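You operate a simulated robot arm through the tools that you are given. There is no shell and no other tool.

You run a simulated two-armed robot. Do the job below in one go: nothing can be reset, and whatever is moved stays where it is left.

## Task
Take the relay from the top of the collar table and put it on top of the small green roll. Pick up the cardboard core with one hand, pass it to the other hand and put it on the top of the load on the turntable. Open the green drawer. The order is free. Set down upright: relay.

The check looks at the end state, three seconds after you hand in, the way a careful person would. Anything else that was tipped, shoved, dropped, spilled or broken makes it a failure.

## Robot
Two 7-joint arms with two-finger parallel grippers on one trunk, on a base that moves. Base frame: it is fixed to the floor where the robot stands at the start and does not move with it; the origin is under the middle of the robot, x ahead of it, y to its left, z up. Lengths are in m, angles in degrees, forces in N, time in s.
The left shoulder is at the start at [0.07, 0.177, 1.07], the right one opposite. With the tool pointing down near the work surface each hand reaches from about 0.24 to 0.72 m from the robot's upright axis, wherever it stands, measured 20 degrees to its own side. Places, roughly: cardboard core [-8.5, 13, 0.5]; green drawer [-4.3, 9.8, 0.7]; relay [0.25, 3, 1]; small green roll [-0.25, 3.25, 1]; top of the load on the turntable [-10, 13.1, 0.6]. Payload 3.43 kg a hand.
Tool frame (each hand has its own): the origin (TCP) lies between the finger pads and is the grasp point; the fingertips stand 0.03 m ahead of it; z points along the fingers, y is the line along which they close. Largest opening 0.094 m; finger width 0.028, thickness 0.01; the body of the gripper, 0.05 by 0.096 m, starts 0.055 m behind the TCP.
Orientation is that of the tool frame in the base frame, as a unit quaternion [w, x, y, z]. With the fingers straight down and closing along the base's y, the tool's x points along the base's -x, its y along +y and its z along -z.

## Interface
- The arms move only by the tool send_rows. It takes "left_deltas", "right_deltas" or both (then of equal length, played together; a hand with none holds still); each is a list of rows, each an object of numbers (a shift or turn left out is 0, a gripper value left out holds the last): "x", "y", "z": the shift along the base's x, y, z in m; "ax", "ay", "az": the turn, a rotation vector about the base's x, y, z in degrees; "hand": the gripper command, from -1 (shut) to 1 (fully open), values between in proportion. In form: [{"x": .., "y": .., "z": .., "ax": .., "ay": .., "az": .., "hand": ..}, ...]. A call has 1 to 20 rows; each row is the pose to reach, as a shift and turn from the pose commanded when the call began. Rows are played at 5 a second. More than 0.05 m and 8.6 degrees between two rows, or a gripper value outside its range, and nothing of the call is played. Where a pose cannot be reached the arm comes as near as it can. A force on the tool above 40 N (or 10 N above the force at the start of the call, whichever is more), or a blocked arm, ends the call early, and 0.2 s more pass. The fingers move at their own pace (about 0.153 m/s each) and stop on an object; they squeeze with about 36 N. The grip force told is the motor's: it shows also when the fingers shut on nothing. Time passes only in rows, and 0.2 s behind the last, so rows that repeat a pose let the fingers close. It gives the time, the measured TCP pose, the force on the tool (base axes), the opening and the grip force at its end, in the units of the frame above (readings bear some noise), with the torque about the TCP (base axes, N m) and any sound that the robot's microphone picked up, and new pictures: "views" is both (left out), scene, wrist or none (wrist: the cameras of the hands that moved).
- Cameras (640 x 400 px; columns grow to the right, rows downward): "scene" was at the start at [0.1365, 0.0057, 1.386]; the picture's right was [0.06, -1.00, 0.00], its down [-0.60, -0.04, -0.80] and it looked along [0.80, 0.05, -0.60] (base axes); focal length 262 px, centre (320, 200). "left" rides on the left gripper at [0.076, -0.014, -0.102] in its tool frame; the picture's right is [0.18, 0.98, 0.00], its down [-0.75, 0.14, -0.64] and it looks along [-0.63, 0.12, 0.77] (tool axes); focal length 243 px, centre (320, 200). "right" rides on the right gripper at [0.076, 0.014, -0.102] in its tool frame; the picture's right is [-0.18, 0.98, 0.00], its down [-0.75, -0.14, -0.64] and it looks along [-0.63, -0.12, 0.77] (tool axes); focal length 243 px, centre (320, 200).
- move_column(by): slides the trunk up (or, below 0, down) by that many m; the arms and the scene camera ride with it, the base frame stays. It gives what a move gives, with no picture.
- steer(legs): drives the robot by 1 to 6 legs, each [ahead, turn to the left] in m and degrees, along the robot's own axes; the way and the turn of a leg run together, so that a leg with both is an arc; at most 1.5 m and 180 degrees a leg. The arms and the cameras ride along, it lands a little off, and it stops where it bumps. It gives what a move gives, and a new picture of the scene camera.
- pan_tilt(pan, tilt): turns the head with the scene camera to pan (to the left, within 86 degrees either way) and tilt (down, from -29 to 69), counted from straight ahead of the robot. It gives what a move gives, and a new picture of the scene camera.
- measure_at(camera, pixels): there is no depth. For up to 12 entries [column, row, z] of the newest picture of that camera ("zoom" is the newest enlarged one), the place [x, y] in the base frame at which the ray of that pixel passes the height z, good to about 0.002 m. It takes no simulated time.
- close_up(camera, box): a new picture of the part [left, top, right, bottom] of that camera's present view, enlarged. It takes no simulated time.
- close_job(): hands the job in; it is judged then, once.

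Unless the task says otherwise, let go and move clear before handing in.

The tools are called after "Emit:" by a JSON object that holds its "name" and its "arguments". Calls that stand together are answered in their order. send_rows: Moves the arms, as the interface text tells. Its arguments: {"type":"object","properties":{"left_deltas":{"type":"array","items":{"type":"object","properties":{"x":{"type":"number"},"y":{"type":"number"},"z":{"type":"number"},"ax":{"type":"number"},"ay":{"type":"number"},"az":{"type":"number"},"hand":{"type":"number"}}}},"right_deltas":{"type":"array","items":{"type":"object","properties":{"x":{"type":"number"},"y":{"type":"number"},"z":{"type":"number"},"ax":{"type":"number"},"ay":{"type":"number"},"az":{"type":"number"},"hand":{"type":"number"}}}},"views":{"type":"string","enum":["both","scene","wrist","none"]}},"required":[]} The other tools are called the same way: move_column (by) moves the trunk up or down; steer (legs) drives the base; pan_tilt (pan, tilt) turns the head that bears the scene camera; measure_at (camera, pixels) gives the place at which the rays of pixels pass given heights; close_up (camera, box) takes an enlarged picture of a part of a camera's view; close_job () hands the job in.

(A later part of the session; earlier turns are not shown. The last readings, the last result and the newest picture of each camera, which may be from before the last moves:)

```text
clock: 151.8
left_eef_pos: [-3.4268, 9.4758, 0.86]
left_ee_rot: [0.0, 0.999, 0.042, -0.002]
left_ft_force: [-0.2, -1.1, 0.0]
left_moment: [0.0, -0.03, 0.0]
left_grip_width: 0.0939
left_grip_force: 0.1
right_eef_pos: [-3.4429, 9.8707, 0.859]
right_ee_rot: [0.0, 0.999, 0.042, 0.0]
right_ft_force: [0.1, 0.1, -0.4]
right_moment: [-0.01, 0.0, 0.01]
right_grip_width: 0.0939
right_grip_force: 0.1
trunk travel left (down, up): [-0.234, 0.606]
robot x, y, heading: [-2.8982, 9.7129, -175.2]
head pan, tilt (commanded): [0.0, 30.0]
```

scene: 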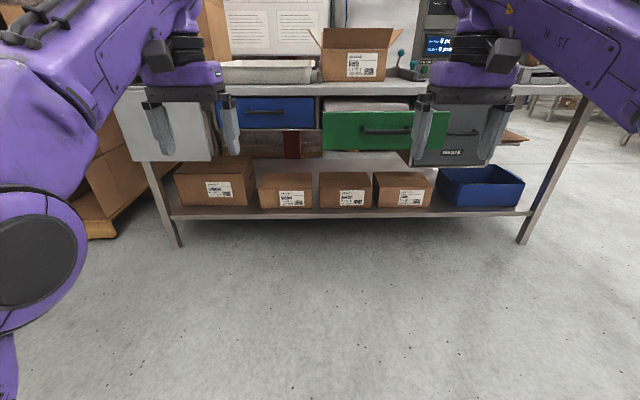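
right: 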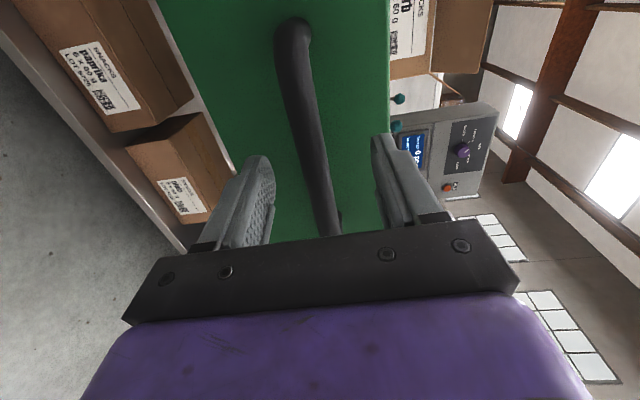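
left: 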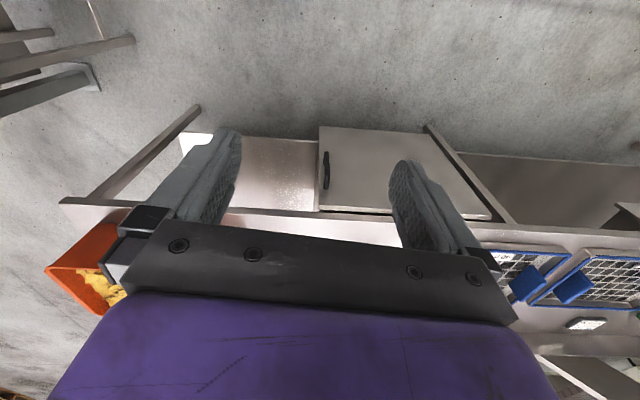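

Hand restored. I'll raise the trunk for travel and turn right to look toward the core at (-8.5, 13).

Emit:
{"name": "move_column", "arguments": {"by": 0.4}}

Emit:
{"name": "steer", "arguments": {"legs": [[0, -50]]}}

Emit:
{"name": "pan_tilt", "arguments": {"pan": 0, "tilt": 15}}

Emit:
{"name": "close_up", "arguments": {"camera": "scene", "box": [180, 60, 460, 235]}}

```text
clock: 155.6
left_eef_pos: [-3.4277, 9.4754, 1.2589]
left_ee_rot: [0.0, 0.999, 0.043, -0.002]
left_ft_force: [0.2, 0.1, 0.1]
left_moment: [-0.01, -0.01, -0.01]
left_grip_width: 0.094
left_grip_force: 0.0
right_eef_pos: [-3.443, 9.8682, 1.2608]
right_ee_rot: [0.001, 0.999, 0.041, 0.0]
right_ft_force: [-0.3, 0.2, -0.8]
right_moment: [-0.04, 0.02, 0.01]
right_grip_width: 0.0938
right_grip_force: 0.0
trunk travel left (down, up): [-0.634, 0.206]
robot x, y, heading: [-2.8978, 9.71, -175.1]
head pan, tilt (commanded): [0.0, 30.0]
```

```text
clock: 158.3
left_eef_pos: [-3.4199, 9.9628, 1.2602]
left_ee_rot: [-0.001, 0.924, -0.382, -0.001]
left_ft_force: [0.1, 0.1, 0.7]
left_moment: [0.0, 0.04, -0.02]
left_grip_width: 0.0939
left_grip_force: 0.0
right_eef_pos: [-3.1279, 10.2284, 1.2608]
right_ee_rot: [0.0, 0.923, -0.384, -0.001]
right_ft_force: [0.0, 0.1, -0.2]
right_moment: [0.0, -0.02, 0.0]
right_grip_width: 0.0942
right_grip_force: 0.1
trunk travel left (down, up): [-0.634, 0.206]
robot x, y, heading: [-2.8975, 9.7105, 134.7]
head pan, tilt (commanded): [0.0, 30.0]
```

scene: 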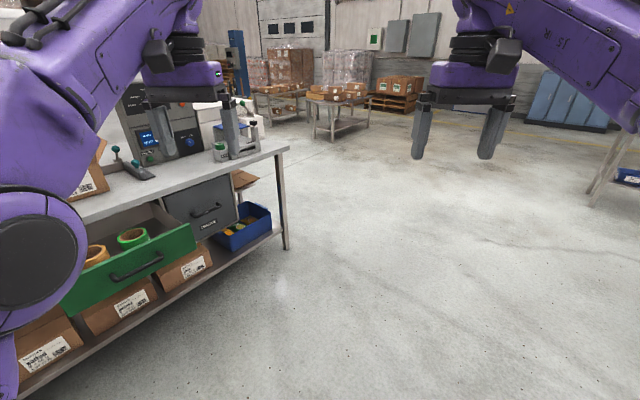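

```text
clock: 159.0
left_eef_pos: [-3.4196, 9.9652, 1.2596]
left_ee_rot: [-0.001, 0.924, -0.382, -0.001]
left_ft_force: [0.0, 0.7, -1.1]
left_moment: [-0.03, 0.02, -0.01]
left_grip_width: 0.094
left_grip_force: 0.0
right_eef_pos: [-3.1272, 10.2292, 1.2603]
right_ee_rot: [0.001, 0.924, -0.383, -0.001]
right_ft_force: [0.5, -0.2, 0.2]
right_moment: [-0.04, 0.02, 0.0]
right_grip_width: 0.0941
right_grip_force: 0.1
trunk travel left (down, up): [-0.634, 0.206]
robot x, y, heading: [-2.8979, 9.7117, 134.9]
head pan, tilt (commanded): [0.0, 15.0]
```

scene: 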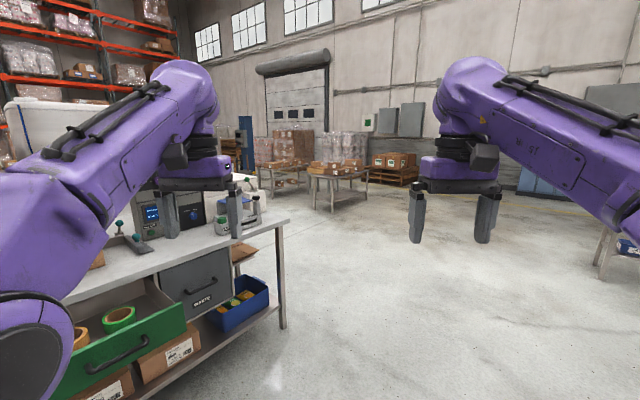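

```text
2.29 times, centred on (320, 148) of scene
```

zoom: 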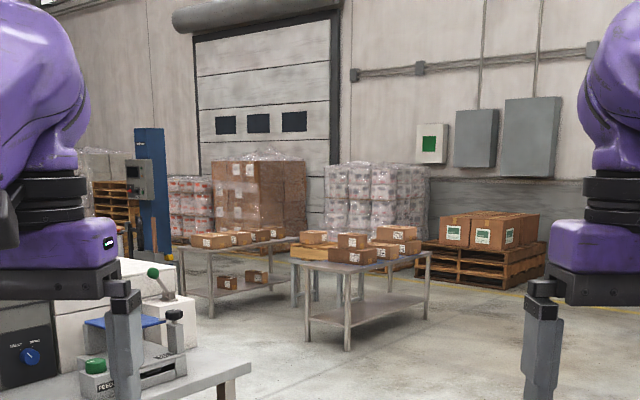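

I see a pallet-wrapper column (blue) at zoom (150,190) in the direction of the turntable, and two carton tables at zoom (235,270) and (360,300) on the way. I'll measure their legs.

Emit:
{"name": "measure_at", "arguments": {"camera": "zoom", "pixels": [[308, 335, 0], [347, 349, 0], [427, 320, 0], [211, 316, 0], [183, 290, 0], [530, 290, 0]]}}

Emit:
{"name": "measure_at", "arguments": {"camera": "scene", "pixels": [[282, 328, 0], [332, 213, 0], [367, 200, 0], [600, 278, 0]]}}

```text
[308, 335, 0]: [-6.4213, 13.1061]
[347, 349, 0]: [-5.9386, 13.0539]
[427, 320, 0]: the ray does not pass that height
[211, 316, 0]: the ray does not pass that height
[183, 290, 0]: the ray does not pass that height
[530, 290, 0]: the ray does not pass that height
```

```text
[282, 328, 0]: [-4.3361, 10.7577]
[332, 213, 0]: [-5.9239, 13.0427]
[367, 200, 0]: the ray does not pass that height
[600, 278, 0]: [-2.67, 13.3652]
```

The carton tables' near legs are at y ≈ 13.05 and the bench ends at y ≈ 10.76, so there's an aisle around y ≈ 11.8. I'll drive up to it and turn to face -x.

Emit:
{"name": "steer", "arguments": {"legs": [[0, -31], [1.05, 0], [1.05, 0], [0, 72]]}}

Emit:
{"name": "close_up", "arguments": {"camera": "scene", "box": [180, 60, 460, 235]}}

```text
clock: 174.1
left_eef_pos: [-3.968, 11.6186, 1.2597]
left_ee_rot: [0.0, 0.999, -0.041, -0.002]
left_ft_force: [0.4, -0.6, 0.0]
left_moment: [-0.03, -0.02, -0.05]
left_grip_width: 0.0939
left_grip_force: 0.1
right_eef_pos: [-3.9158, 12.0086, 1.2612]
right_ee_rot: [0.001, 0.999, -0.045, 0.0]
right_ft_force: [0.0, -0.3, 0.1]
right_moment: [0.0, -0.02, 0.03]
right_grip_width: 0.0936
right_grip_force: 0.0
trunk travel left (down, up): [-0.634, 0.206]
robot x, y, heading: [-3.4038, 11.7636, 174.5]
head pan, tilt (commanded): [0.0, 15.0]
```

scene: 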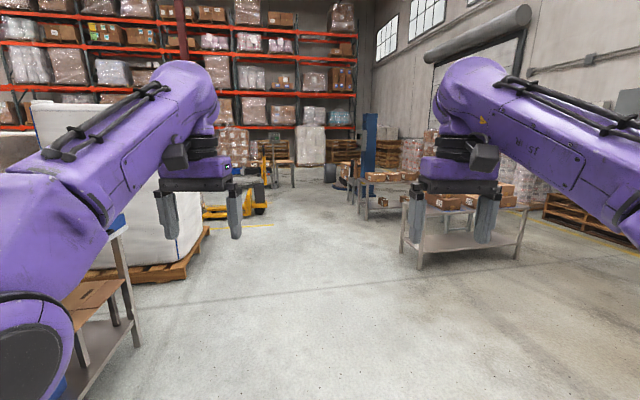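

```text
2.29 times, centred on (320, 148) of scene
```

zoom: 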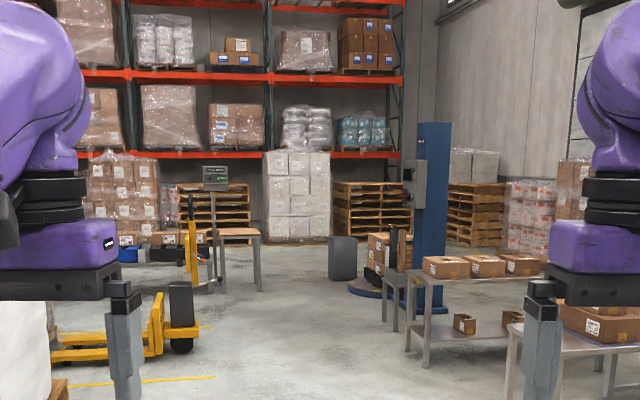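

The wrapper's blue column with a boxed load on its turntable is at zoom (420,230); the core should be near zoom (400,290), partly hidden. A yellow pallet jack is at left. I'll measure floor points, then drive closer.

Emit:
{"name": "measure_at", "arguments": {"camera": "zoom", "pixels": [[185, 352, 0], [427, 367, 0], [408, 345, 0], [385, 322, 0], [365, 296, 0], [212, 378, 0], [260, 290, 0]]}}

Emit:
{"name": "steer", "arguments": {"legs": [[1.4, 3]]}}

Emit:
{"name": "close_up", "arguments": {"camera": "scene", "box": [220, 90, 460, 240]}}

```text
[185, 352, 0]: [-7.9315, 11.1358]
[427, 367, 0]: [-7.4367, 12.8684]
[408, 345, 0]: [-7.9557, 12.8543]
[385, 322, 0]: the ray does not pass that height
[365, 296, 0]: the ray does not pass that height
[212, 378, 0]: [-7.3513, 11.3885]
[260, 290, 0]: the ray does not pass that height
```

```text
clock: 181.0
left_eef_pos: [-5.3397, 11.6641, 1.2599]
left_ee_rot: [0.0, 1.0, -0.012, -0.002]
left_ft_force: [-0.6, 0.4, 1.3]
left_moment: [0.04, 0.0, -0.02]
left_grip_width: 0.094
left_grip_force: 0.1
right_eef_pos: [-5.3107, 12.0579, 1.2607]
right_ee_rot: [0.0, 1.0, -0.015, 0.0]
right_ft_force: [-0.7, 0.4, -0.1]
right_moment: [0.01, -0.01, 0.0]
right_grip_width: 0.094
right_grip_force: 0.2
trunk travel left (down, up): [-0.634, 0.206]
robot x, y, heading: [-4.7862, 11.8428, 178.3]
head pan, tilt (commanded): [0.0, 15.0]
```

scene: 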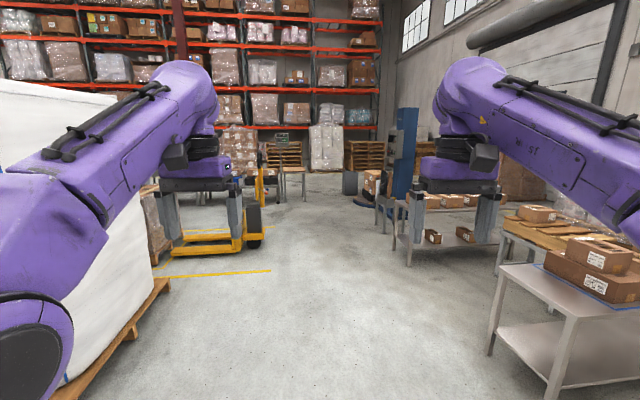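

```text
2.67 times, centred on (340, 165) of scene
```

zoom: 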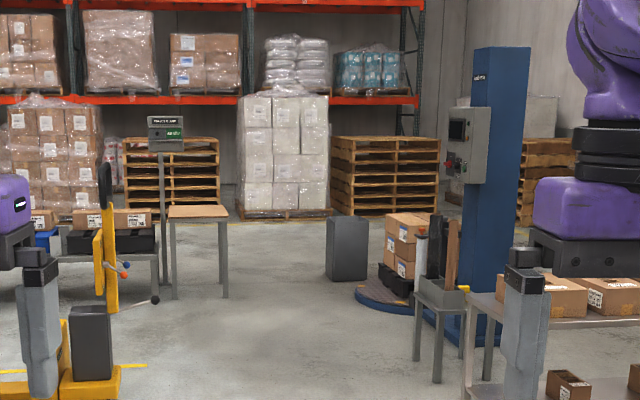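

A small stand at zoom (440,290) near the turntable holds upright tube-like things, one of which should be the cardboard core. I'll drive 1.5 m closer, aiming for the middle between the pallet jack and the carton tables.

Emit:
{"name": "steer", "arguments": {"legs": [[0, -7], [1.4, 0]]}}

Emit:
{"name": "close_up", "arguments": {"camera": "scene", "box": [260, 100, 420, 200]}}

```text
clock: 188.6
left_eef_pos: [-6.7529, 12.0001, 1.2607]
left_ee_rot: [0.0, 0.996, -0.095, -0.001]
left_ft_force: [0.1, -0.3, -0.3]
left_moment: [0.01, -0.02, -0.01]
left_grip_width: 0.0939
left_grip_force: 0.0
right_eef_pos: [-6.6605, 12.3824, 1.2612]
right_ee_rot: [0.001, 0.995, -0.098, 0.0]
right_ft_force: [0.2, 0.4, 0.0]
right_moment: [0.02, -0.01, 0.0]
right_grip_width: 0.0939
right_grip_force: 0.0
trunk travel left (down, up): [-0.634, 0.206]
robot x, y, heading: [-6.1809, 12.0818, 168.9]
head pan, tilt (commanded): [0.0, 15.0]
```

scene: 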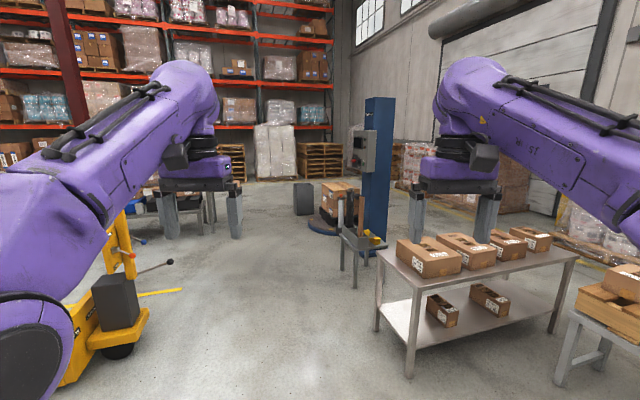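

```text
4.00 times, centred on (340, 150) of scene
```

zoom: 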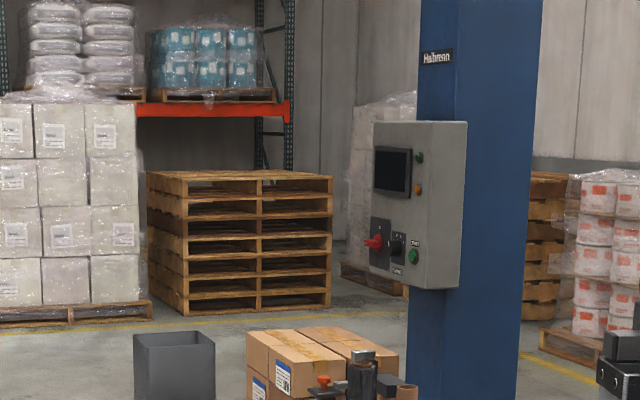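

The stand is around (355,235). I'll zoom on that part and measure nearby floor points.

Emit:
{"name": "close_up", "arguments": {"camera": "scene", "box": [290, 170, 410, 300]}}

Emit:
{"name": "measure_at", "arguments": {"camera": "scene", "pixels": [[410, 378, 0], [377, 332, 0], [355, 288, 0], [342, 269, 0], [378, 266, 0], [148, 320, 0], [120, 358, 0], [303, 216, 0]]}}

```text
3.08 times, centred on (350, 235) of scene
```

zoom: 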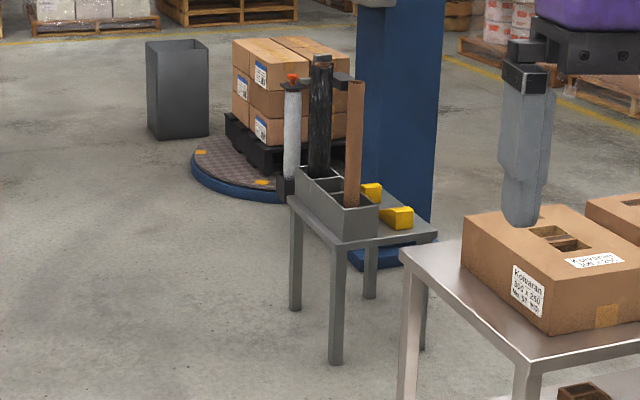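

```text
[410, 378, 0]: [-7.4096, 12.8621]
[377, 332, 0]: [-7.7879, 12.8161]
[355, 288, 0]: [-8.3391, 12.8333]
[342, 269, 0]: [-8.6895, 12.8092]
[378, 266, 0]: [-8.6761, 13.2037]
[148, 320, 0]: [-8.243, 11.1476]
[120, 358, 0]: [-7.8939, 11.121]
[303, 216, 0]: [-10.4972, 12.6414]
```

The stand holds a grey rack with three upright rolls; the plain brown tube at zoom (352,145) should be the cardboard core. Before passing the pallet jack at left I'll check how far its lever sticks out.

Emit:
{"name": "close_up", "arguments": {"camera": "scene", "box": [60, 180, 220, 380]}}

Emit:
{"name": "close_up", "arguments": {"camera": "scene", "box": [325, 180, 381, 260]}}

```text
2.00 times, centred on (140, 280) of scene
```

zoom: 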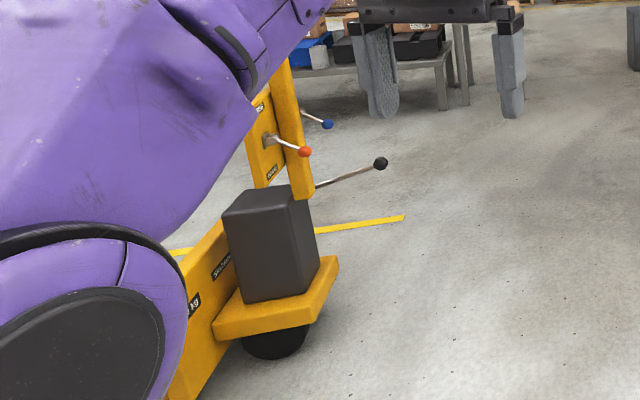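

```text
5.00 times, centred on (353, 220) of scene
```

zoom: 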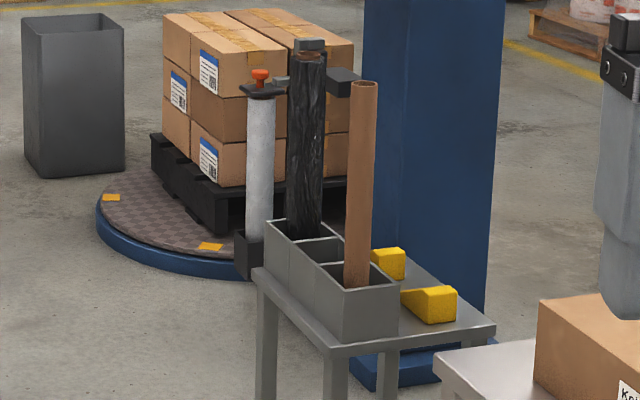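

Now the core is clear: a brown tube about 5 cm thick standing in the near compartment of the grey rack at zoom (360,185), with a black film roll beside it and yellow wedges on the stand. I'll measure the jack's lever tip (scene (170,262)) and then drive past it.

Emit:
{"name": "measure_at", "arguments": {"camera": "scene", "pixels": [[170, 262, 0.3], [170, 262, 0.5], [170, 262, 0.7], [151, 250, 0.7], [164, 332, 0.2]]}}

Emit:
{"name": "measure_at", "arguments": {"camera": "zoom", "pixels": [[364, 84, 0.8], [364, 84, 0.9], [358, 287, 0.5], [358, 287, 0.6], [340, 355, 0.45], [255, 270, 0.45], [495, 325, 0.45]]}}

```text
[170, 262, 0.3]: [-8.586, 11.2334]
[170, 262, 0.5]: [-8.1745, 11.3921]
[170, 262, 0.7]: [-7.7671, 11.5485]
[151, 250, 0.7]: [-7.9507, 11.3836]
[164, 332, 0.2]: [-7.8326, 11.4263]
```

```text
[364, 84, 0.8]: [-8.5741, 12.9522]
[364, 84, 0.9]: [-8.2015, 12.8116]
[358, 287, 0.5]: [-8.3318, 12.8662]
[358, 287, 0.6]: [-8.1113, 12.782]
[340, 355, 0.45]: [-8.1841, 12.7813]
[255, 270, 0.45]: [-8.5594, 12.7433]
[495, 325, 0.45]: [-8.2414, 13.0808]
```

The stand top is near z ≈ 0.38, the tube stands roughly at (-8.40, 12.89) with its top near z ≈ 0.84, and the jack's lever ends at about y ≈ 11.5. I'll drive along y ≈ 12.08 past it toward x ≈ -7.3 first.

Emit:
{"name": "steer", "arguments": {"legs": [[0, 11], [1.1, 0]]}}

Emit:
{"name": "pan_tilt", "arguments": {"pan": -25, "tilt": 30}}

```text
clock: 194.9
left_eef_pos: [-7.8161, 11.9104, 1.2604]
left_ee_rot: [-0.001, 1.0, -0.005, -0.002]
left_ft_force: [0.7, 0.4, 0.3]
left_moment: [-0.05, 0.06, 0.0]
left_grip_width: 0.0941
left_grip_force: 0.1
right_eef_pos: [-7.792, 12.3037, 1.2608]
right_ee_rot: [0.001, 1.0, -0.009, 0.0]
right_ft_force: [0.2, -0.4, -0.5]
right_moment: [0.01, 0.01, 0.0]
right_grip_width: 0.0942
right_grip_force: 0.0
trunk travel left (down, up): [-0.634, 0.206]
robot x, y, heading: [-7.2652, 12.0914, 179.1]
head pan, tilt (commanded): [0.0, 15.0]
```

scene: 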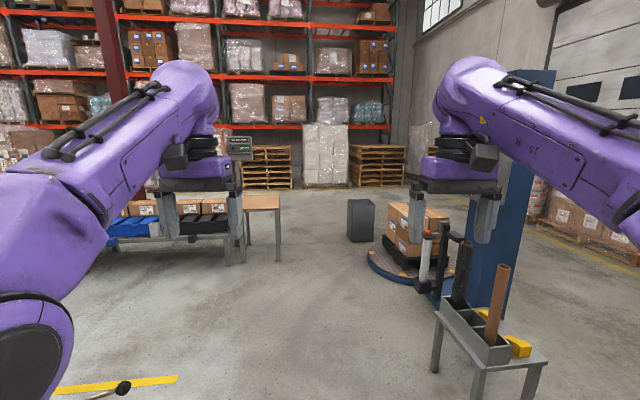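

```text
clock: 195.8
left_eef_pos: [-7.8152, 11.9103, 1.2601]
left_ee_rot: [0.0, 1.0, -0.005, -0.001]
left_ft_force: [0.4, 0.2, -0.5]
left_moment: [-0.04, 0.0, 0.02]
left_grip_width: 0.094
left_grip_force: 0.1
right_eef_pos: [-7.7919, 12.3025, 1.2599]
right_ee_rot: [0.0, 1.0, -0.008, 0.0]
right_ft_force: [0.1, -0.6, -0.8]
right_moment: [0.0, 0.02, 0.01]
right_grip_width: 0.0941
right_grip_force: 0.2
trunk travel left (down, up): [-0.634, 0.206]
robot x, y, heading: [-7.2641, 12.0895, 179.1]
head pan, tilt (commanded): [-25.0, 30.0]
```

scene: 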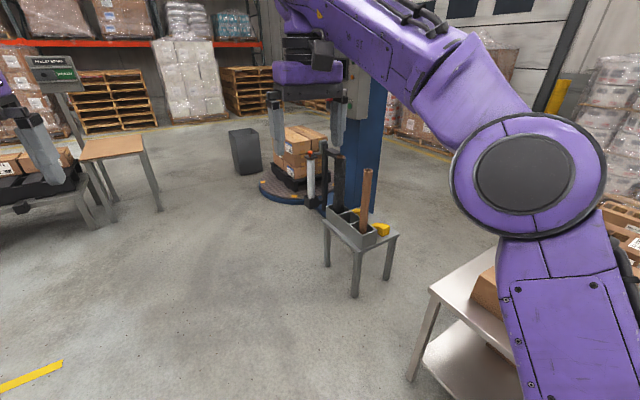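

The stand is at (360,235) in this view with the tube at (368,200). I'll zoom in and measure the layout of the rack and load.

Emit:
{"name": "close_up", "arguments": {"camera": "scene", "box": [250, 110, 410, 300]}}

Emit:
{"name": "close_up", "arguments": {"camera": "scene", "box": [315, 160, 405, 250]}}

Emit:
{"name": "measure_at", "arguments": {"camera": "zoom", "pixels": [[352, 48, 0.84], [352, 48, 0.8], [340, 310, 0.5], [340, 310, 0.38], [320, 200, 0.5]]}}

```text
2.11 times, centred on (330, 205) of scene
```

zoom: 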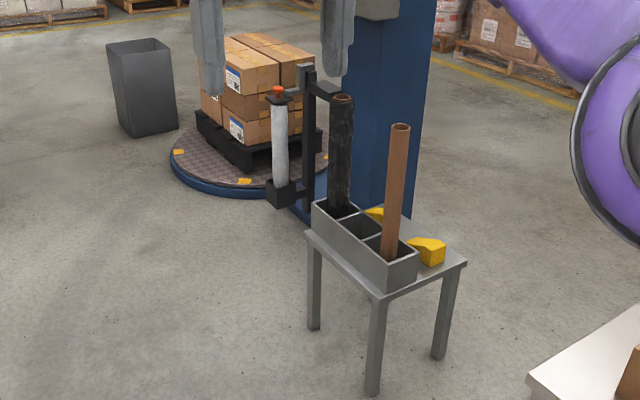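

```text
4.44 times, centred on (360, 205) of scene
```

zoom: 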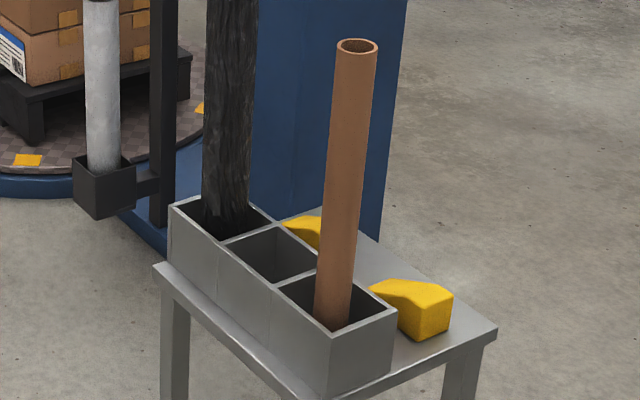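

```text
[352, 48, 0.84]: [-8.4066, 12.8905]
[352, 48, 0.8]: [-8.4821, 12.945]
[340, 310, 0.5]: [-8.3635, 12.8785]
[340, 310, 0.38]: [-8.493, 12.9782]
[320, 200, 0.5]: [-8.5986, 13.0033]
```

The rack has three compartments in a row: core in the east one, the middle empty, black film roll in the west one. I'll drive 1.2 m on to about (-8.46, 12.1) and turn right to face the stand.

Emit:
{"name": "steer", "arguments": {"legs": [[1.2, 0], [0, -89]]}}

Emit:
{"name": "pan_tilt", "arguments": {"pan": 0, "tilt": 40}}

```text
clock: 205.8
left_eef_pos: [-8.6567, 12.6449, 1.2605]
left_ee_rot: [0.002, -0.703, 0.711, 0.001]
left_ft_force: [0.1, -0.6, -0.2]
left_moment: [0.0, 0.01, -0.02]
left_grip_width: 0.0943
left_grip_force: 0.1
right_eef_pos: [-8.2647, 12.6203, 1.2598]
right_ee_rot: [0.0, -0.701, 0.713, 0.001]
right_ft_force: [0.7, 0.3, -0.2]
right_moment: [0.02, 0.01, 0.01]
right_grip_width: 0.0939
right_grip_force: 0.1
trunk travel left (down, up): [-0.634, 0.206]
robot x, y, heading: [-8.4751, 12.0936, 89.2]
head pan, tilt (commanded): [-25.0, 30.0]
```

scene: 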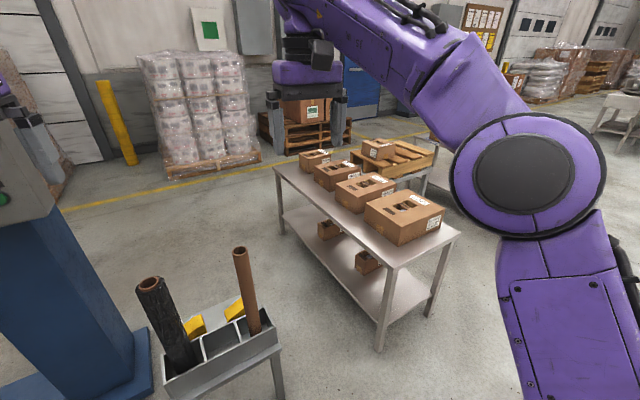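

```text
clock: 206.7
left_eef_pos: [-8.6574, 12.6444, 1.2596]
left_ee_rot: [0.002, -0.703, 0.712, 0.0]
left_ft_force: [-0.4, -0.1, 0.4]
left_moment: [-0.03, -0.01, 0.03]
left_grip_width: 0.0938
left_grip_force: 0.0
right_eef_pos: [-8.2648, 12.6193, 1.2597]
right_ee_rot: [-0.002, -0.701, 0.713, 0.001]
right_ft_force: [0.5, -0.1, 0.5]
right_moment: [-0.02, 0.01, -0.01]
right_grip_width: 0.094
right_grip_force: 0.0
trunk travel left (down, up): [-0.634, 0.206]
robot x, y, heading: [-8.479, 12.0966, 88.8]
head pan, tilt (commanded): [0.0, 40.0]
```

scene: 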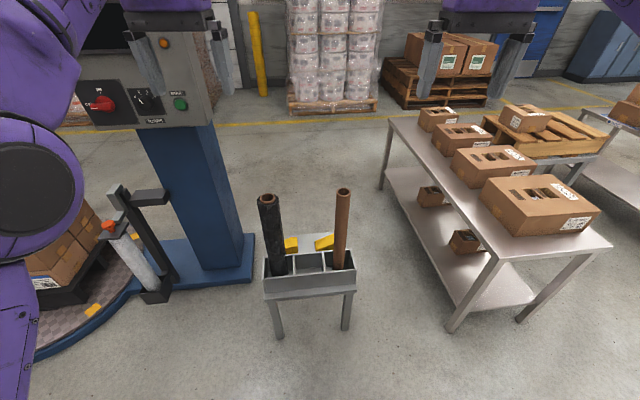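

Now I'm squarely in front: core top at (344,192), its foot in the rack's right compartment at (338,262), black roll at left (270,235), and the wrapper's control box at upper left which my left hand must avoid. I'll zoom in and measure.

Emit:
{"name": "close_up", "arguments": {"camera": "scene", "box": [245, 175, 385, 315]}}

Emit:
{"name": "measure_at", "arguments": {"camera": "scene", "pixels": [[280, 338, 0], [345, 328, 0], [252, 272, 0], [200, 300, 0], [344, 192, 0.84], [344, 192, 0.8], [270, 200, 0.84], [265, 298, 0.38], [357, 290, 0.38]]}}

```text
2.86 times, centred on (315, 245) of scene
```

zoom: 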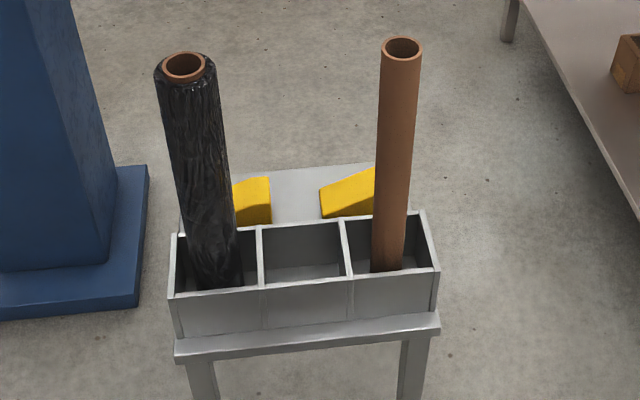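

```text
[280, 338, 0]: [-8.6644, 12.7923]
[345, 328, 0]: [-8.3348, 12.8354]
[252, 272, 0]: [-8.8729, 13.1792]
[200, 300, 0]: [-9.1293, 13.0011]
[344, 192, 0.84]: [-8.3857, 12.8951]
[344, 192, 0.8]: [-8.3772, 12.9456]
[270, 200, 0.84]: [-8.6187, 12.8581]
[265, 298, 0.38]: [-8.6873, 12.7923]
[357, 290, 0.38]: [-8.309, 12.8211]
```

Emit:
{"name": "measure_at", "arguments": {"camera": "zoom", "pixels": [[388, 266, 0.39], [388, 266, 0.42], [388, 266, 0.45], [401, 47, 0.85], [381, 48, 0.85], [422, 46, 0.85], [384, 190, 0.55], [372, 265, 0.4], [404, 264, 0.4], [436, 268, 0.5], [424, 212, 0.5], [176, 297, 0.5]]}}

Emit:
{"name": "close_up", "arguments": {"camera": "scene", "box": [315, 180, 375, 280]}}

```text
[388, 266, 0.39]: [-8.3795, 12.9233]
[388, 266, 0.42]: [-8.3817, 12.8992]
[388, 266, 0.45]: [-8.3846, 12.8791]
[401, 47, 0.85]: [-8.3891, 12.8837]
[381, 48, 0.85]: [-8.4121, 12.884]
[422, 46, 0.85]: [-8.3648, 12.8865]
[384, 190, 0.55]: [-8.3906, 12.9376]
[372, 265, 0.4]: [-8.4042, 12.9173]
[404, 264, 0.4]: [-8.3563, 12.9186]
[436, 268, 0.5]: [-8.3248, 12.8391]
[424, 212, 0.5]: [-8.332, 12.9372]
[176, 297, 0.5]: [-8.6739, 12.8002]
```

```text
4.00 times, centred on (345, 230) of scene
```

zoom: 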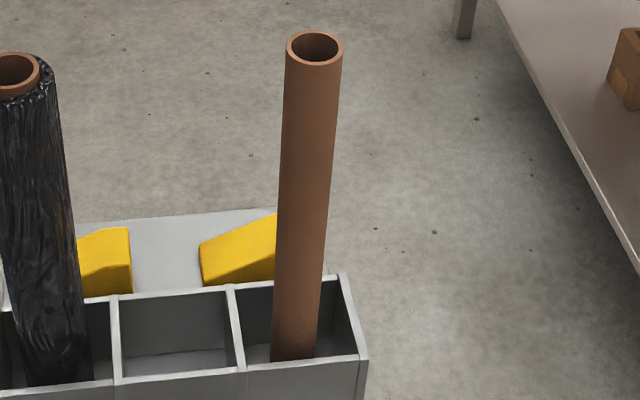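

The tube stands vertical at (-8.388, 12.88) with top z ≈ 0.85 and diameter ≈ 47 mm; rack rim is at z ≈ 0.5. I'll lower the trunk so the right hand can grip the tube horizontally at z ≈ 0.70.

Emit:
{"name": "move_column", "arguments": {"by": -0.4}}

Emit:
{"name": "send_rows", "arguments": {"right_deltas": [{"ax": 7.5, "ay": -0.13}, {"ax": 15.0, "ay": -0.26}, {"ax": 22.5, "ay": -0.39}, {"ax": 30.0, "ay": -0.52}, {"ax": 37.5, "ay": -0.65}, {"ax": 45.0, "ay": -0.79, "z": -0.01}, {"ax": 52.5, "ay": -0.92, "z": -0.02}, {"ax": 60.0, "ay": -1.05, "z": -0.03}, {"ax": 67.5, "ay": -1.18, "z": -0.04}, {"ax": 75.0, "ay": -1.31, "z": -0.05}, {"ax": 82.5, "ay": -1.44, "z": -0.06}, {"ax": 90.0, "ay": -1.57, "z": -0.07}, {"ax": 90.0, "ay": -1.57, "z": -0.07}], "views": "both"}}

```text
clock: 210.5
left_eef_pos: [-8.6572, 12.6443, 0.8605]
left_ee_rot: [0.001, -0.703, 0.712, 0.001]
left_ft_force: [0.0, 0.5, 0.2]
left_moment: [0.03, -0.01, -0.01]
left_grip_width: 0.0941
left_grip_force: 0.1
right_eef_pos: [-8.2637, 12.6193, 0.8599]
right_ee_rot: [0.0, -0.701, 0.713, 0.0]
right_ft_force: [-0.1, -0.1, -0.4]
right_moment: [0.01, -0.01, 0.0]
right_grip_width: 0.094
right_grip_force: 0.0
trunk travel left (down, up): [-0.234, 0.606]
robot x, y, heading: [-8.4744, 12.0917, 88.9]
head pan, tilt (commanded): [0.0, 40.0]
```

```text
clock: 213.3
left_eef_pos: [-8.6572, 12.6435, 0.8594]
left_ee_rot: [0.001, -0.703, 0.711, 0.0]
left_ft_force: [0.4, -0.2, 0.1]
left_moment: [0.03, -0.01, -0.03]
left_grip_width: 0.0941
left_grip_force: 0.0
right_eef_pos: [-8.2657, 12.6202, 0.7891]
right_ee_rot: [0.504, -0.495, 0.504, 0.497]
right_ft_force: [-0.1, -0.8, 0.2]
right_moment: [-0.01, 0.01, 0.01]
right_grip_width: 0.094
right_grip_force: 0.0
trunk travel left (down, up): [-0.234, 0.606]
robot x, y, heading: [-8.4754, 12.0909, 89.2]
head pan, tilt (commanded): [0.0, 40.0]
```

scene: 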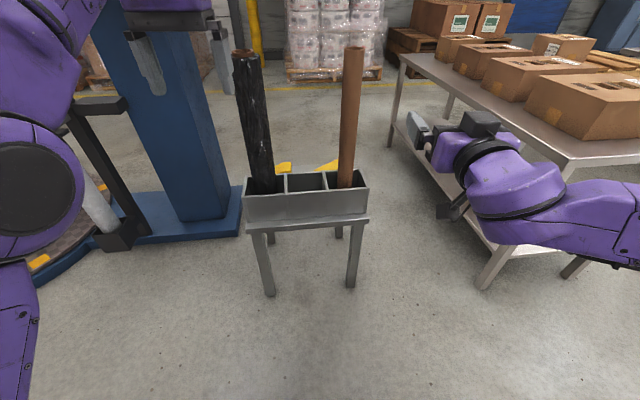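
right: 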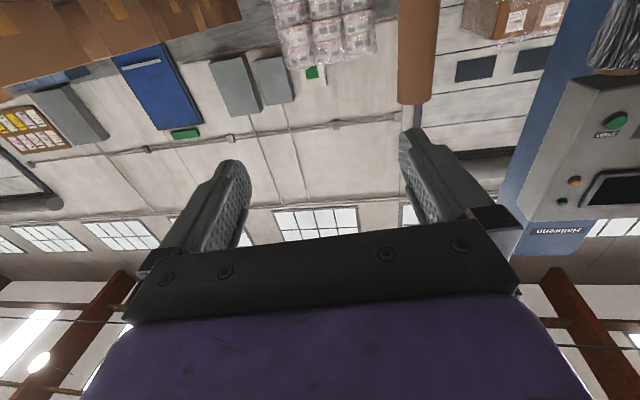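

The right hand points straight ahead at z = 0.789. I'll move it in line with the tube at z = 0.70, still 15 cm short, and check.

Emit:
{"name": "send_rows", "arguments": {"right_deltas": [{"x": -0.025, "y": 0.01, "z": -0.018}, {"x": -0.05, "y": 0.02, "z": -0.036}, {"x": -0.075, "y": 0.03, "z": -0.054}, {"x": -0.1, "y": 0.045, "z": -0.072}, {"x": -0.122, "y": 0.06, "z": -0.089}, {"x": -0.122, "y": 0.08, "z": -0.089}, {"x": -0.122, "y": 0.08, "z": -0.089}], "views": "both"}}

```text
clock: 214.9
left_eef_pos: [-8.6565, 12.6443, 0.8588]
left_ee_rot: [0.002, -0.703, 0.711, 0.001]
left_ft_force: [0.1, -0.2, -0.8]
left_moment: [-0.01, -0.02, 0.03]
left_grip_width: 0.094
left_grip_force: 0.1
right_eef_pos: [-8.3871, 12.6983, 0.7051]
right_ee_rot: [0.504, -0.496, 0.504, 0.496]
right_ft_force: [-0.2, 0.3, -0.3]
right_moment: [0.03, 0.02, -0.01]
right_grip_width: 0.0939
right_grip_force: 0.1
trunk travel left (down, up): [-0.234, 0.606]
robot x, y, heading: [-8.476, 12.0949, 88.8]
head pan, tilt (commanded): [0.0, 40.0]
```

scene: 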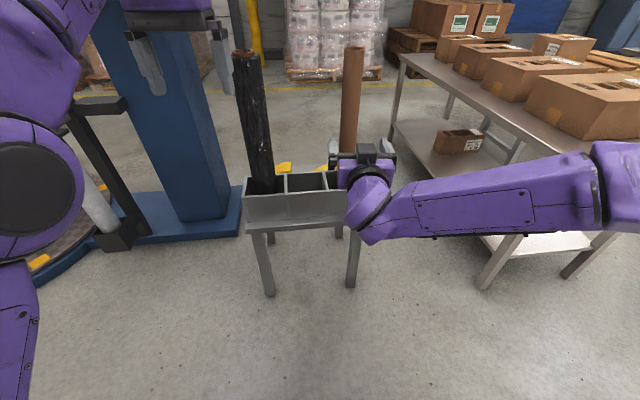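
right: 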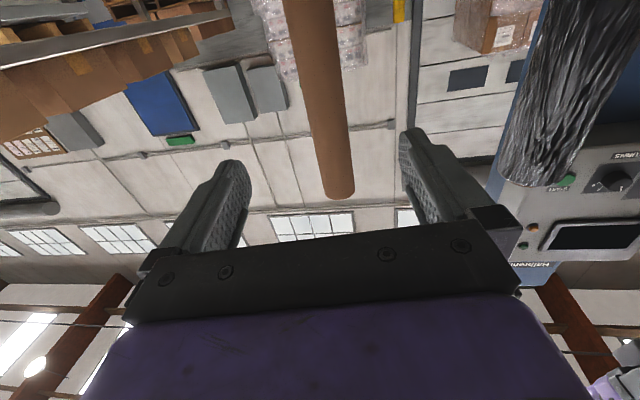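

The tube lies between the open fingers in the wrist view (around column 320-340). I'll move forward to about 12.80 and check centring.

Emit:
{"name": "send_rows", "arguments": {"right_deltas": [{"y": 0.035}, {"y": 0.07}, {"y": 0.1}, {"y": 0.1}], "views": "both"}}

```text
clock: 215.9
left_eef_pos: [-8.6575, 12.6441, 0.8593]
left_ee_rot: [0.003, -0.702, 0.712, 0.001]
left_ft_force: [-0.6, 0.2, -1.6]
left_moment: [0.02, -0.04, 0.02]
left_grip_width: 0.094
left_grip_force: 0.0
right_eef_pos: [-8.3843, 12.7992, 0.7035]
right_ee_rot: [0.504, -0.496, 0.504, 0.496]
right_ft_force: [-0.2, 1.1, -0.5]
right_moment: [0.01, -0.04, 0.02]
right_grip_width: 0.0938
right_grip_force: 0.0
trunk travel left (down, up): [-0.234, 0.606]
robot x, y, heading: [-8.4792, 12.0963, 89.0]
head pan, tilt (commanded): [0.0, 40.0]
```

scene: 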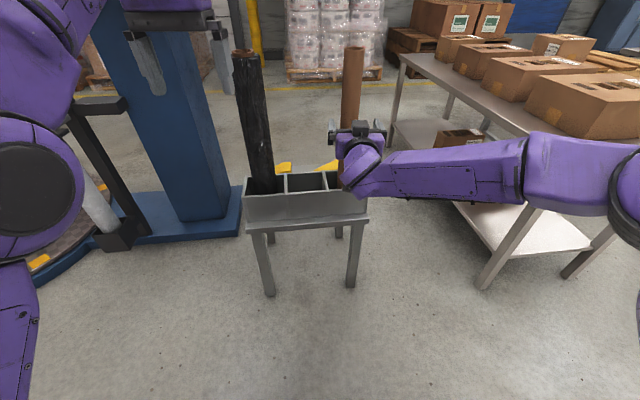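
right: 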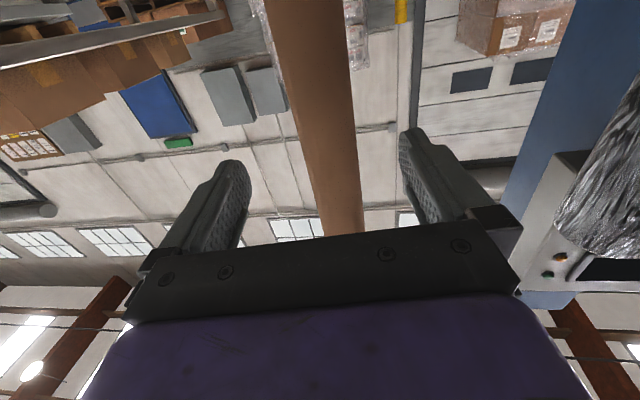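

At the grip height (row about 126) the tube is centred at column 320. I'll advance the last 7 cm.

Emit:
{"name": "send_rows", "arguments": {"right_deltas": [{"y": 0.025}, {"y": 0.05}, {"y": 0.072}, {"y": 0.072}], "views": "both"}}

```text
clock: 216.9
left_eef_pos: [-8.6574, 12.6436, 0.8603]
left_ee_rot: [0.002, -0.702, 0.712, 0.001]
left_ft_force: [0.5, -0.1, 0.3]
left_moment: [-0.01, -0.01, 0.03]
left_grip_width: 0.094
left_grip_force: 0.1
right_eef_pos: [-8.387, 12.8696, 0.7026]
right_ee_rot: [0.504, -0.496, 0.505, 0.496]
right_ft_force: [0.2, 0.5, 0.2]
right_moment: [-0.01, 0.01, 0.0]
right_grip_width: 0.0939
right_grip_force: 0.1
trunk travel left (down, up): [-0.234, 0.606]
robot x, y, heading: [-8.4756, 12.0938, 89.2]
head pan, tilt (commanded): [0.0, 40.0]
```

scene: 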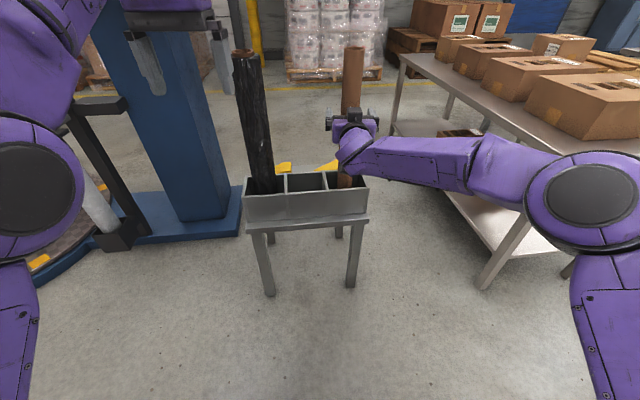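
right: 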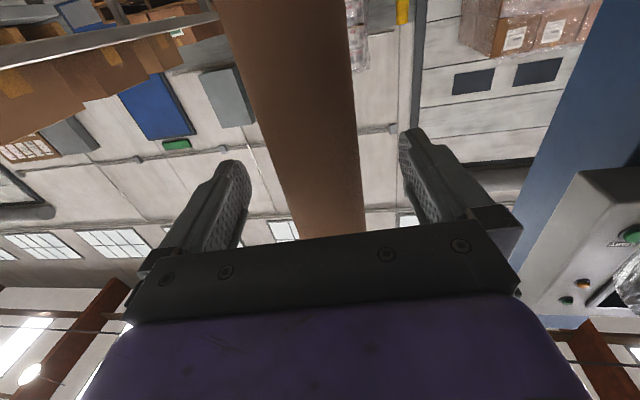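

The tube is centred (about column 323) but its apparent width suggests its centre is still about 2 cm ahead of the TCP. I'll go 12 mm further in and close.

Emit:
{"name": "send_rows", "arguments": {"right_deltas": [{"y": 0.006}, {"y": 0.012}, {"y": 0.012}, {"y": 0.012, "hand": -0.3}, {"y": 0.012, "hand": -1}, {"y": 0.012, "hand": -1}, {"y": 0.012, "hand": -1}], "views": "both"}}

```text
clock: 218.5
left_eef_pos: [-8.6581, 12.6452, 0.8603]
left_ee_rot: [0.002, -0.703, 0.712, 0.001]
left_ft_force: [0.1, 0.3, -0.8]
left_moment: [0.02, 0.01, 0.0]
left_grip_width: 0.0938
left_grip_force: 0.1
right_eef_pos: [-8.3878, 12.8826, 0.7008]
right_ee_rot: [0.505, -0.496, 0.504, 0.495]
right_ft_force: [0.7, -0.4, 0.5]
right_moment: [0.03, -0.08, 0.0]
right_grip_width: 0.049
right_grip_force: 36.4
trunk travel left (down, up): [-0.234, 0.606]
robot x, y, heading: [-8.4757, 12.0914, 89.0]
head pan, tilt (commanded): [0.0, 40.0]
```

scene: 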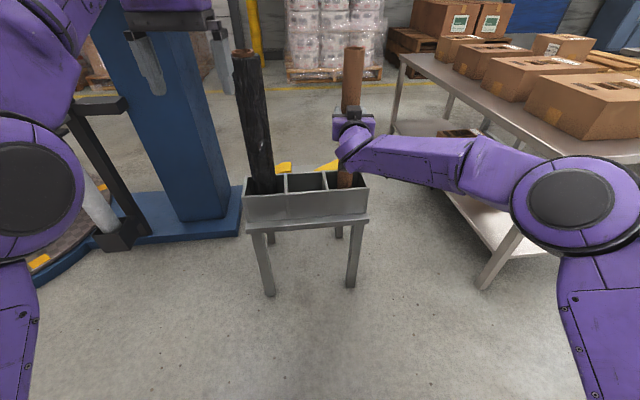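
right: 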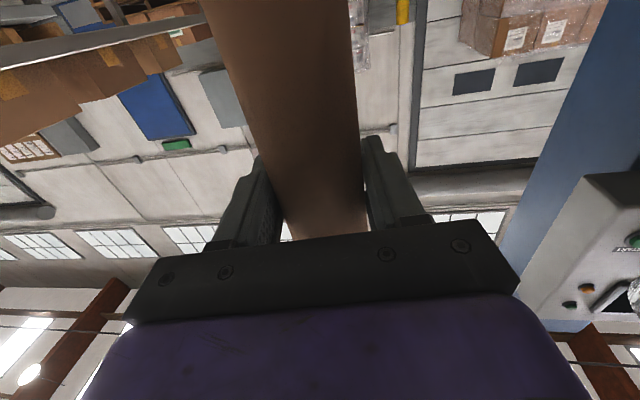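

The tube is gripped at 49 mm with 36 N and no side load. I'll lift straight up by raising the trunk 0.2 m.

Emit:
{"name": "move_column", "arguments": {"by": 0.2}}

Emit:
{"name": "pan_tilt", "arguments": {"pan": 0, "tilt": 35}}

```text
clock: 220.7
left_eef_pos: [-8.6572, 12.6448, 1.0601]
left_ee_rot: [0.002, -0.703, 0.711, 0.001]
left_ft_force: [1.0, 0.5, -0.1]
left_moment: [0.02, 0.02, -0.03]
left_grip_width: 0.0938
left_grip_force: 0.0
right_eef_pos: [-8.3875, 12.8827, 0.9002]
right_ee_rot: [0.503, -0.497, 0.504, 0.496]
right_ft_force: [-0.6, 0.4, -1.4]
right_moment: [0.0, 0.04, 0.0]
right_grip_width: 0.0491
right_grip_force: 35.9
trunk travel left (down, up): [-0.434, 0.406]
robot x, y, heading: [-8.4779, 12.0917, 89.4]
head pan, tilt (commanded): [0.0, 40.0]
```

```text
clock: 221.3
left_eef_pos: [-8.6567, 12.6449, 1.0599]
left_ee_rot: [0.002, -0.703, 0.711, 0.001]
left_ft_force: [0.6, 0.1, -0.1]
left_moment: [-0.04, -0.01, -0.02]
left_grip_width: 0.0941
left_grip_force: 0.0
right_eef_pos: [-8.387, 12.8818, 0.9]
right_ee_rot: [0.504, -0.496, 0.504, 0.496]
right_ft_force: [-0.2, -1.1, -0.9]
right_moment: [-0.03, 0.05, -0.04]
right_grip_width: 0.049
right_grip_force: 35.8
trunk travel left (down, up): [-0.434, 0.406]
robot x, y, heading: [-8.4767, 12.0951, 88.8]
head pan, tilt (commanded): [0.0, 35.0]
```

scene: 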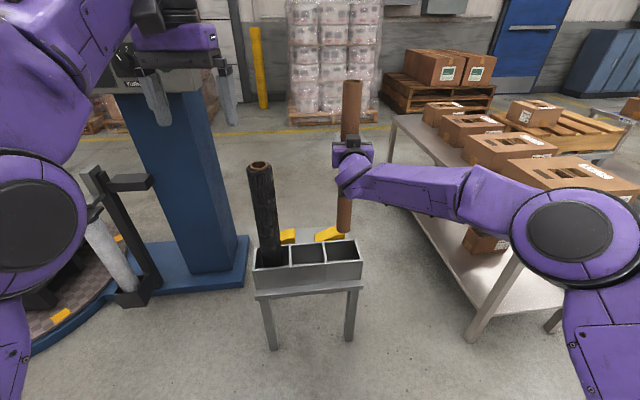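

The tube hangs vertically with its bottom end at (343,232). I'll confirm its bottom height is above the rack rim before backing away.

Emit:
{"name": "measure_at", "arguments": {"camera": "scene", "pixels": [[343, 231, 0.5], [343, 231, 0.55], [343, 231, 0.58], [343, 231, 0.62], [351, 82, 1.04], [351, 82, 1.06]]}}

Emit:
{"name": "close_up", "arguments": {"camera": "scene", "box": [290, 60, 410, 280]}}

```text
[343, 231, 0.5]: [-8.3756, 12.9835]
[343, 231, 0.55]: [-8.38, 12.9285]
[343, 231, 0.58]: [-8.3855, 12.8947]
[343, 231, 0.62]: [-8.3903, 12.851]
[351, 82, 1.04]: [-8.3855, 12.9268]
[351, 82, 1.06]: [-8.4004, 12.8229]
```

```text
1.82 times, centred on (350, 170) of scene
```

zoom: 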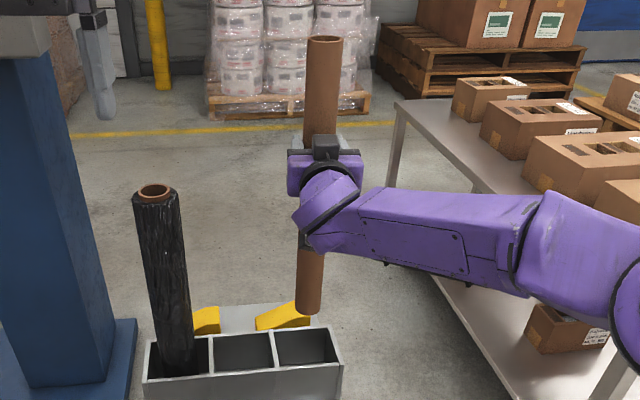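

The tube's bottom is near z ≈ 0.59, about 9 cm above the rack rim, and it is about 0.46 m long. I'll back off 0.25 m, and look left at the load on the turntable.

Emit:
{"name": "steer", "arguments": {"legs": [[-0.25, 0]]}}

Emit:
{"name": "pan_tilt", "arguments": {"pan": 50, "tilt": 25}}

```text
clock: 223.2
left_eef_pos: [-8.6615, 12.393, 1.061]
left_ee_rot: [0.002, -0.703, 0.711, 0.001]
left_ft_force: [0.5, -0.4, 0.2]
left_moment: [-0.01, -0.03, 0.0]
left_grip_width: 0.0941
left_grip_force: 0.1
right_eef_pos: [-8.3908, 12.6324, 0.9014]
right_ee_rot: [0.504, -0.496, 0.504, 0.496]
right_ft_force: [0.6, -0.3, -0.3]
right_moment: [-0.01, -0.01, 0.03]
right_grip_width: 0.0491
right_grip_force: 36.3
trunk travel left (down, up): [-0.434, 0.406]
robot x, y, heading: [-8.4828, 11.8456, 89.1]
head pan, tilt (commanded): [0.0, 35.0]
```

scene: 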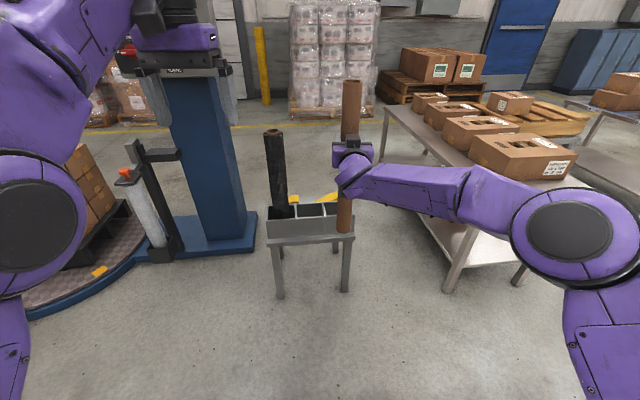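

```text
clock: 224.3
left_eef_pos: [-8.6622, 12.3926, 1.0601]
left_ee_rot: [0.001, -0.703, 0.711, 0.0]
left_ft_force: [-0.2, 0.2, 0.8]
left_moment: [-0.03, 0.05, -0.01]
left_grip_width: 0.094
left_grip_force: 0.0
right_eef_pos: [-8.3912, 12.6319, 0.9015]
right_ee_rot: [0.505, -0.496, 0.504, 0.496]
right_ft_force: [0.8, 0.2, -0.9]
right_moment: [-0.02, -0.03, -0.01]
right_grip_width: 0.049
right_grip_force: 35.9
trunk travel left (down, up): [-0.434, 0.406]
robot x, y, heading: [-8.4797, 11.8389, 89.1]
head pan, tilt (commanded): [50.0, 25.0]
```

scene: 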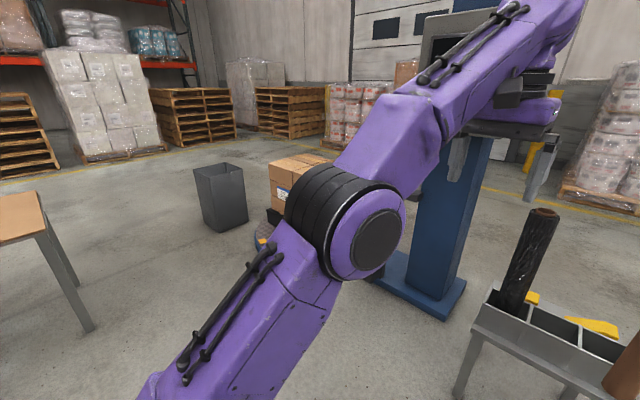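

The left arm blocks the view, so I'll do the hand-over here first. I'll draw the right hand with the tube back toward me and to the middle, clear of the stand.

Emit:
{"name": "pan_tilt", "arguments": {"pan": 0, "tilt": 30}}

Emit:
{"name": "send_rows", "arguments": {"right_deltas": [{"x": -0.01, "y": -0.037, "z": -0.004}, {"x": -0.02, "y": -0.074, "z": -0.008}, {"x": -0.03, "y": -0.111, "z": -0.013}, {"x": -0.04, "y": -0.149, "z": -0.017}, {"x": -0.05, "y": -0.186, "z": -0.021}, {"x": -0.06, "y": -0.223, "z": -0.026}, {"x": -0.07, "y": -0.26, "z": -0.03}, {"x": -0.07, "y": -0.26, "z": -0.03}], "views": "both"}}

```text
clock: 225.5
left_eef_pos: [-8.6615, 12.3933, 1.0598]
left_ee_rot: [0.003, -0.703, 0.711, 0.001]
left_ft_force: [0.8, -0.1, 0.2]
left_moment: [-0.02, -0.03, 0.01]
left_grip_width: 0.094
left_grip_force: 0.1
right_eef_pos: [-8.3914, 12.6321, 0.9002]
right_ee_rot: [0.504, -0.496, 0.504, 0.496]
right_ft_force: [-0.2, 0.0, -1.5]
right_moment: [-0.03, 0.02, 0.01]
right_grip_width: 0.0488
right_grip_force: 35.4
trunk travel left (down, up): [-0.434, 0.406]
robot x, y, heading: [-8.4818, 11.8441, 89.4]
head pan, tilt (commanded): [0.0, 30.0]
```

scene: 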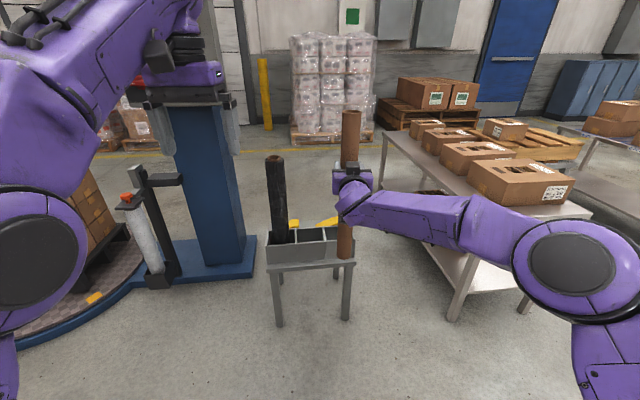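

```text
clock: 227.3
left_eef_pos: [-8.662, 12.3945, 1.0596]
left_ee_rot: [0.001, -0.702, 0.712, 0.0]
left_ft_force: [-0.4, 0.6, -0.2]
left_moment: [0.02, 0.0, 0.01]
left_grip_width: 0.094
left_grip_force: 0.1
right_eef_pos: [-8.4612, 12.3736, 0.8717]
right_ee_rot: [0.504, -0.496, 0.504, 0.496]
right_ft_force: [-1.1, -0.6, -1.8]
right_moment: [0.01, -0.01, -0.04]
right_grip_width: 0.0489
right_grip_force: 36.1
trunk travel left (down, up): [-0.434, 0.406]
robot x, y, heading: [-8.479, 11.8426, 89.0]
head pan, tilt (commanded): [0.0, 30.0]
```

scene: 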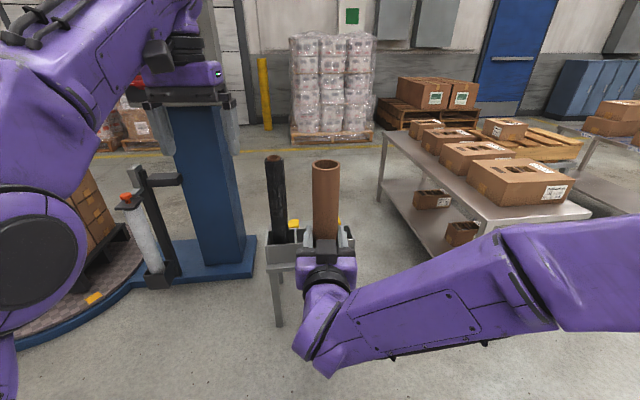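
right: 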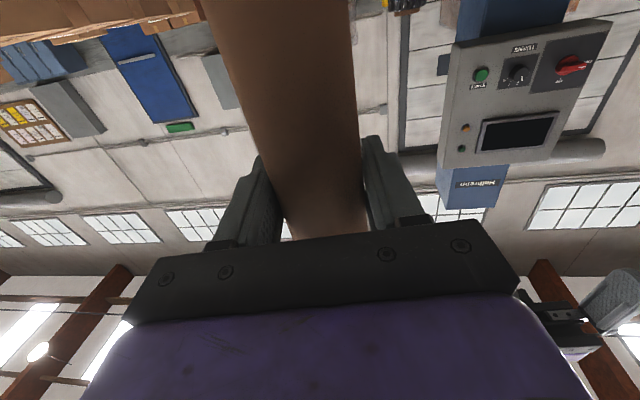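

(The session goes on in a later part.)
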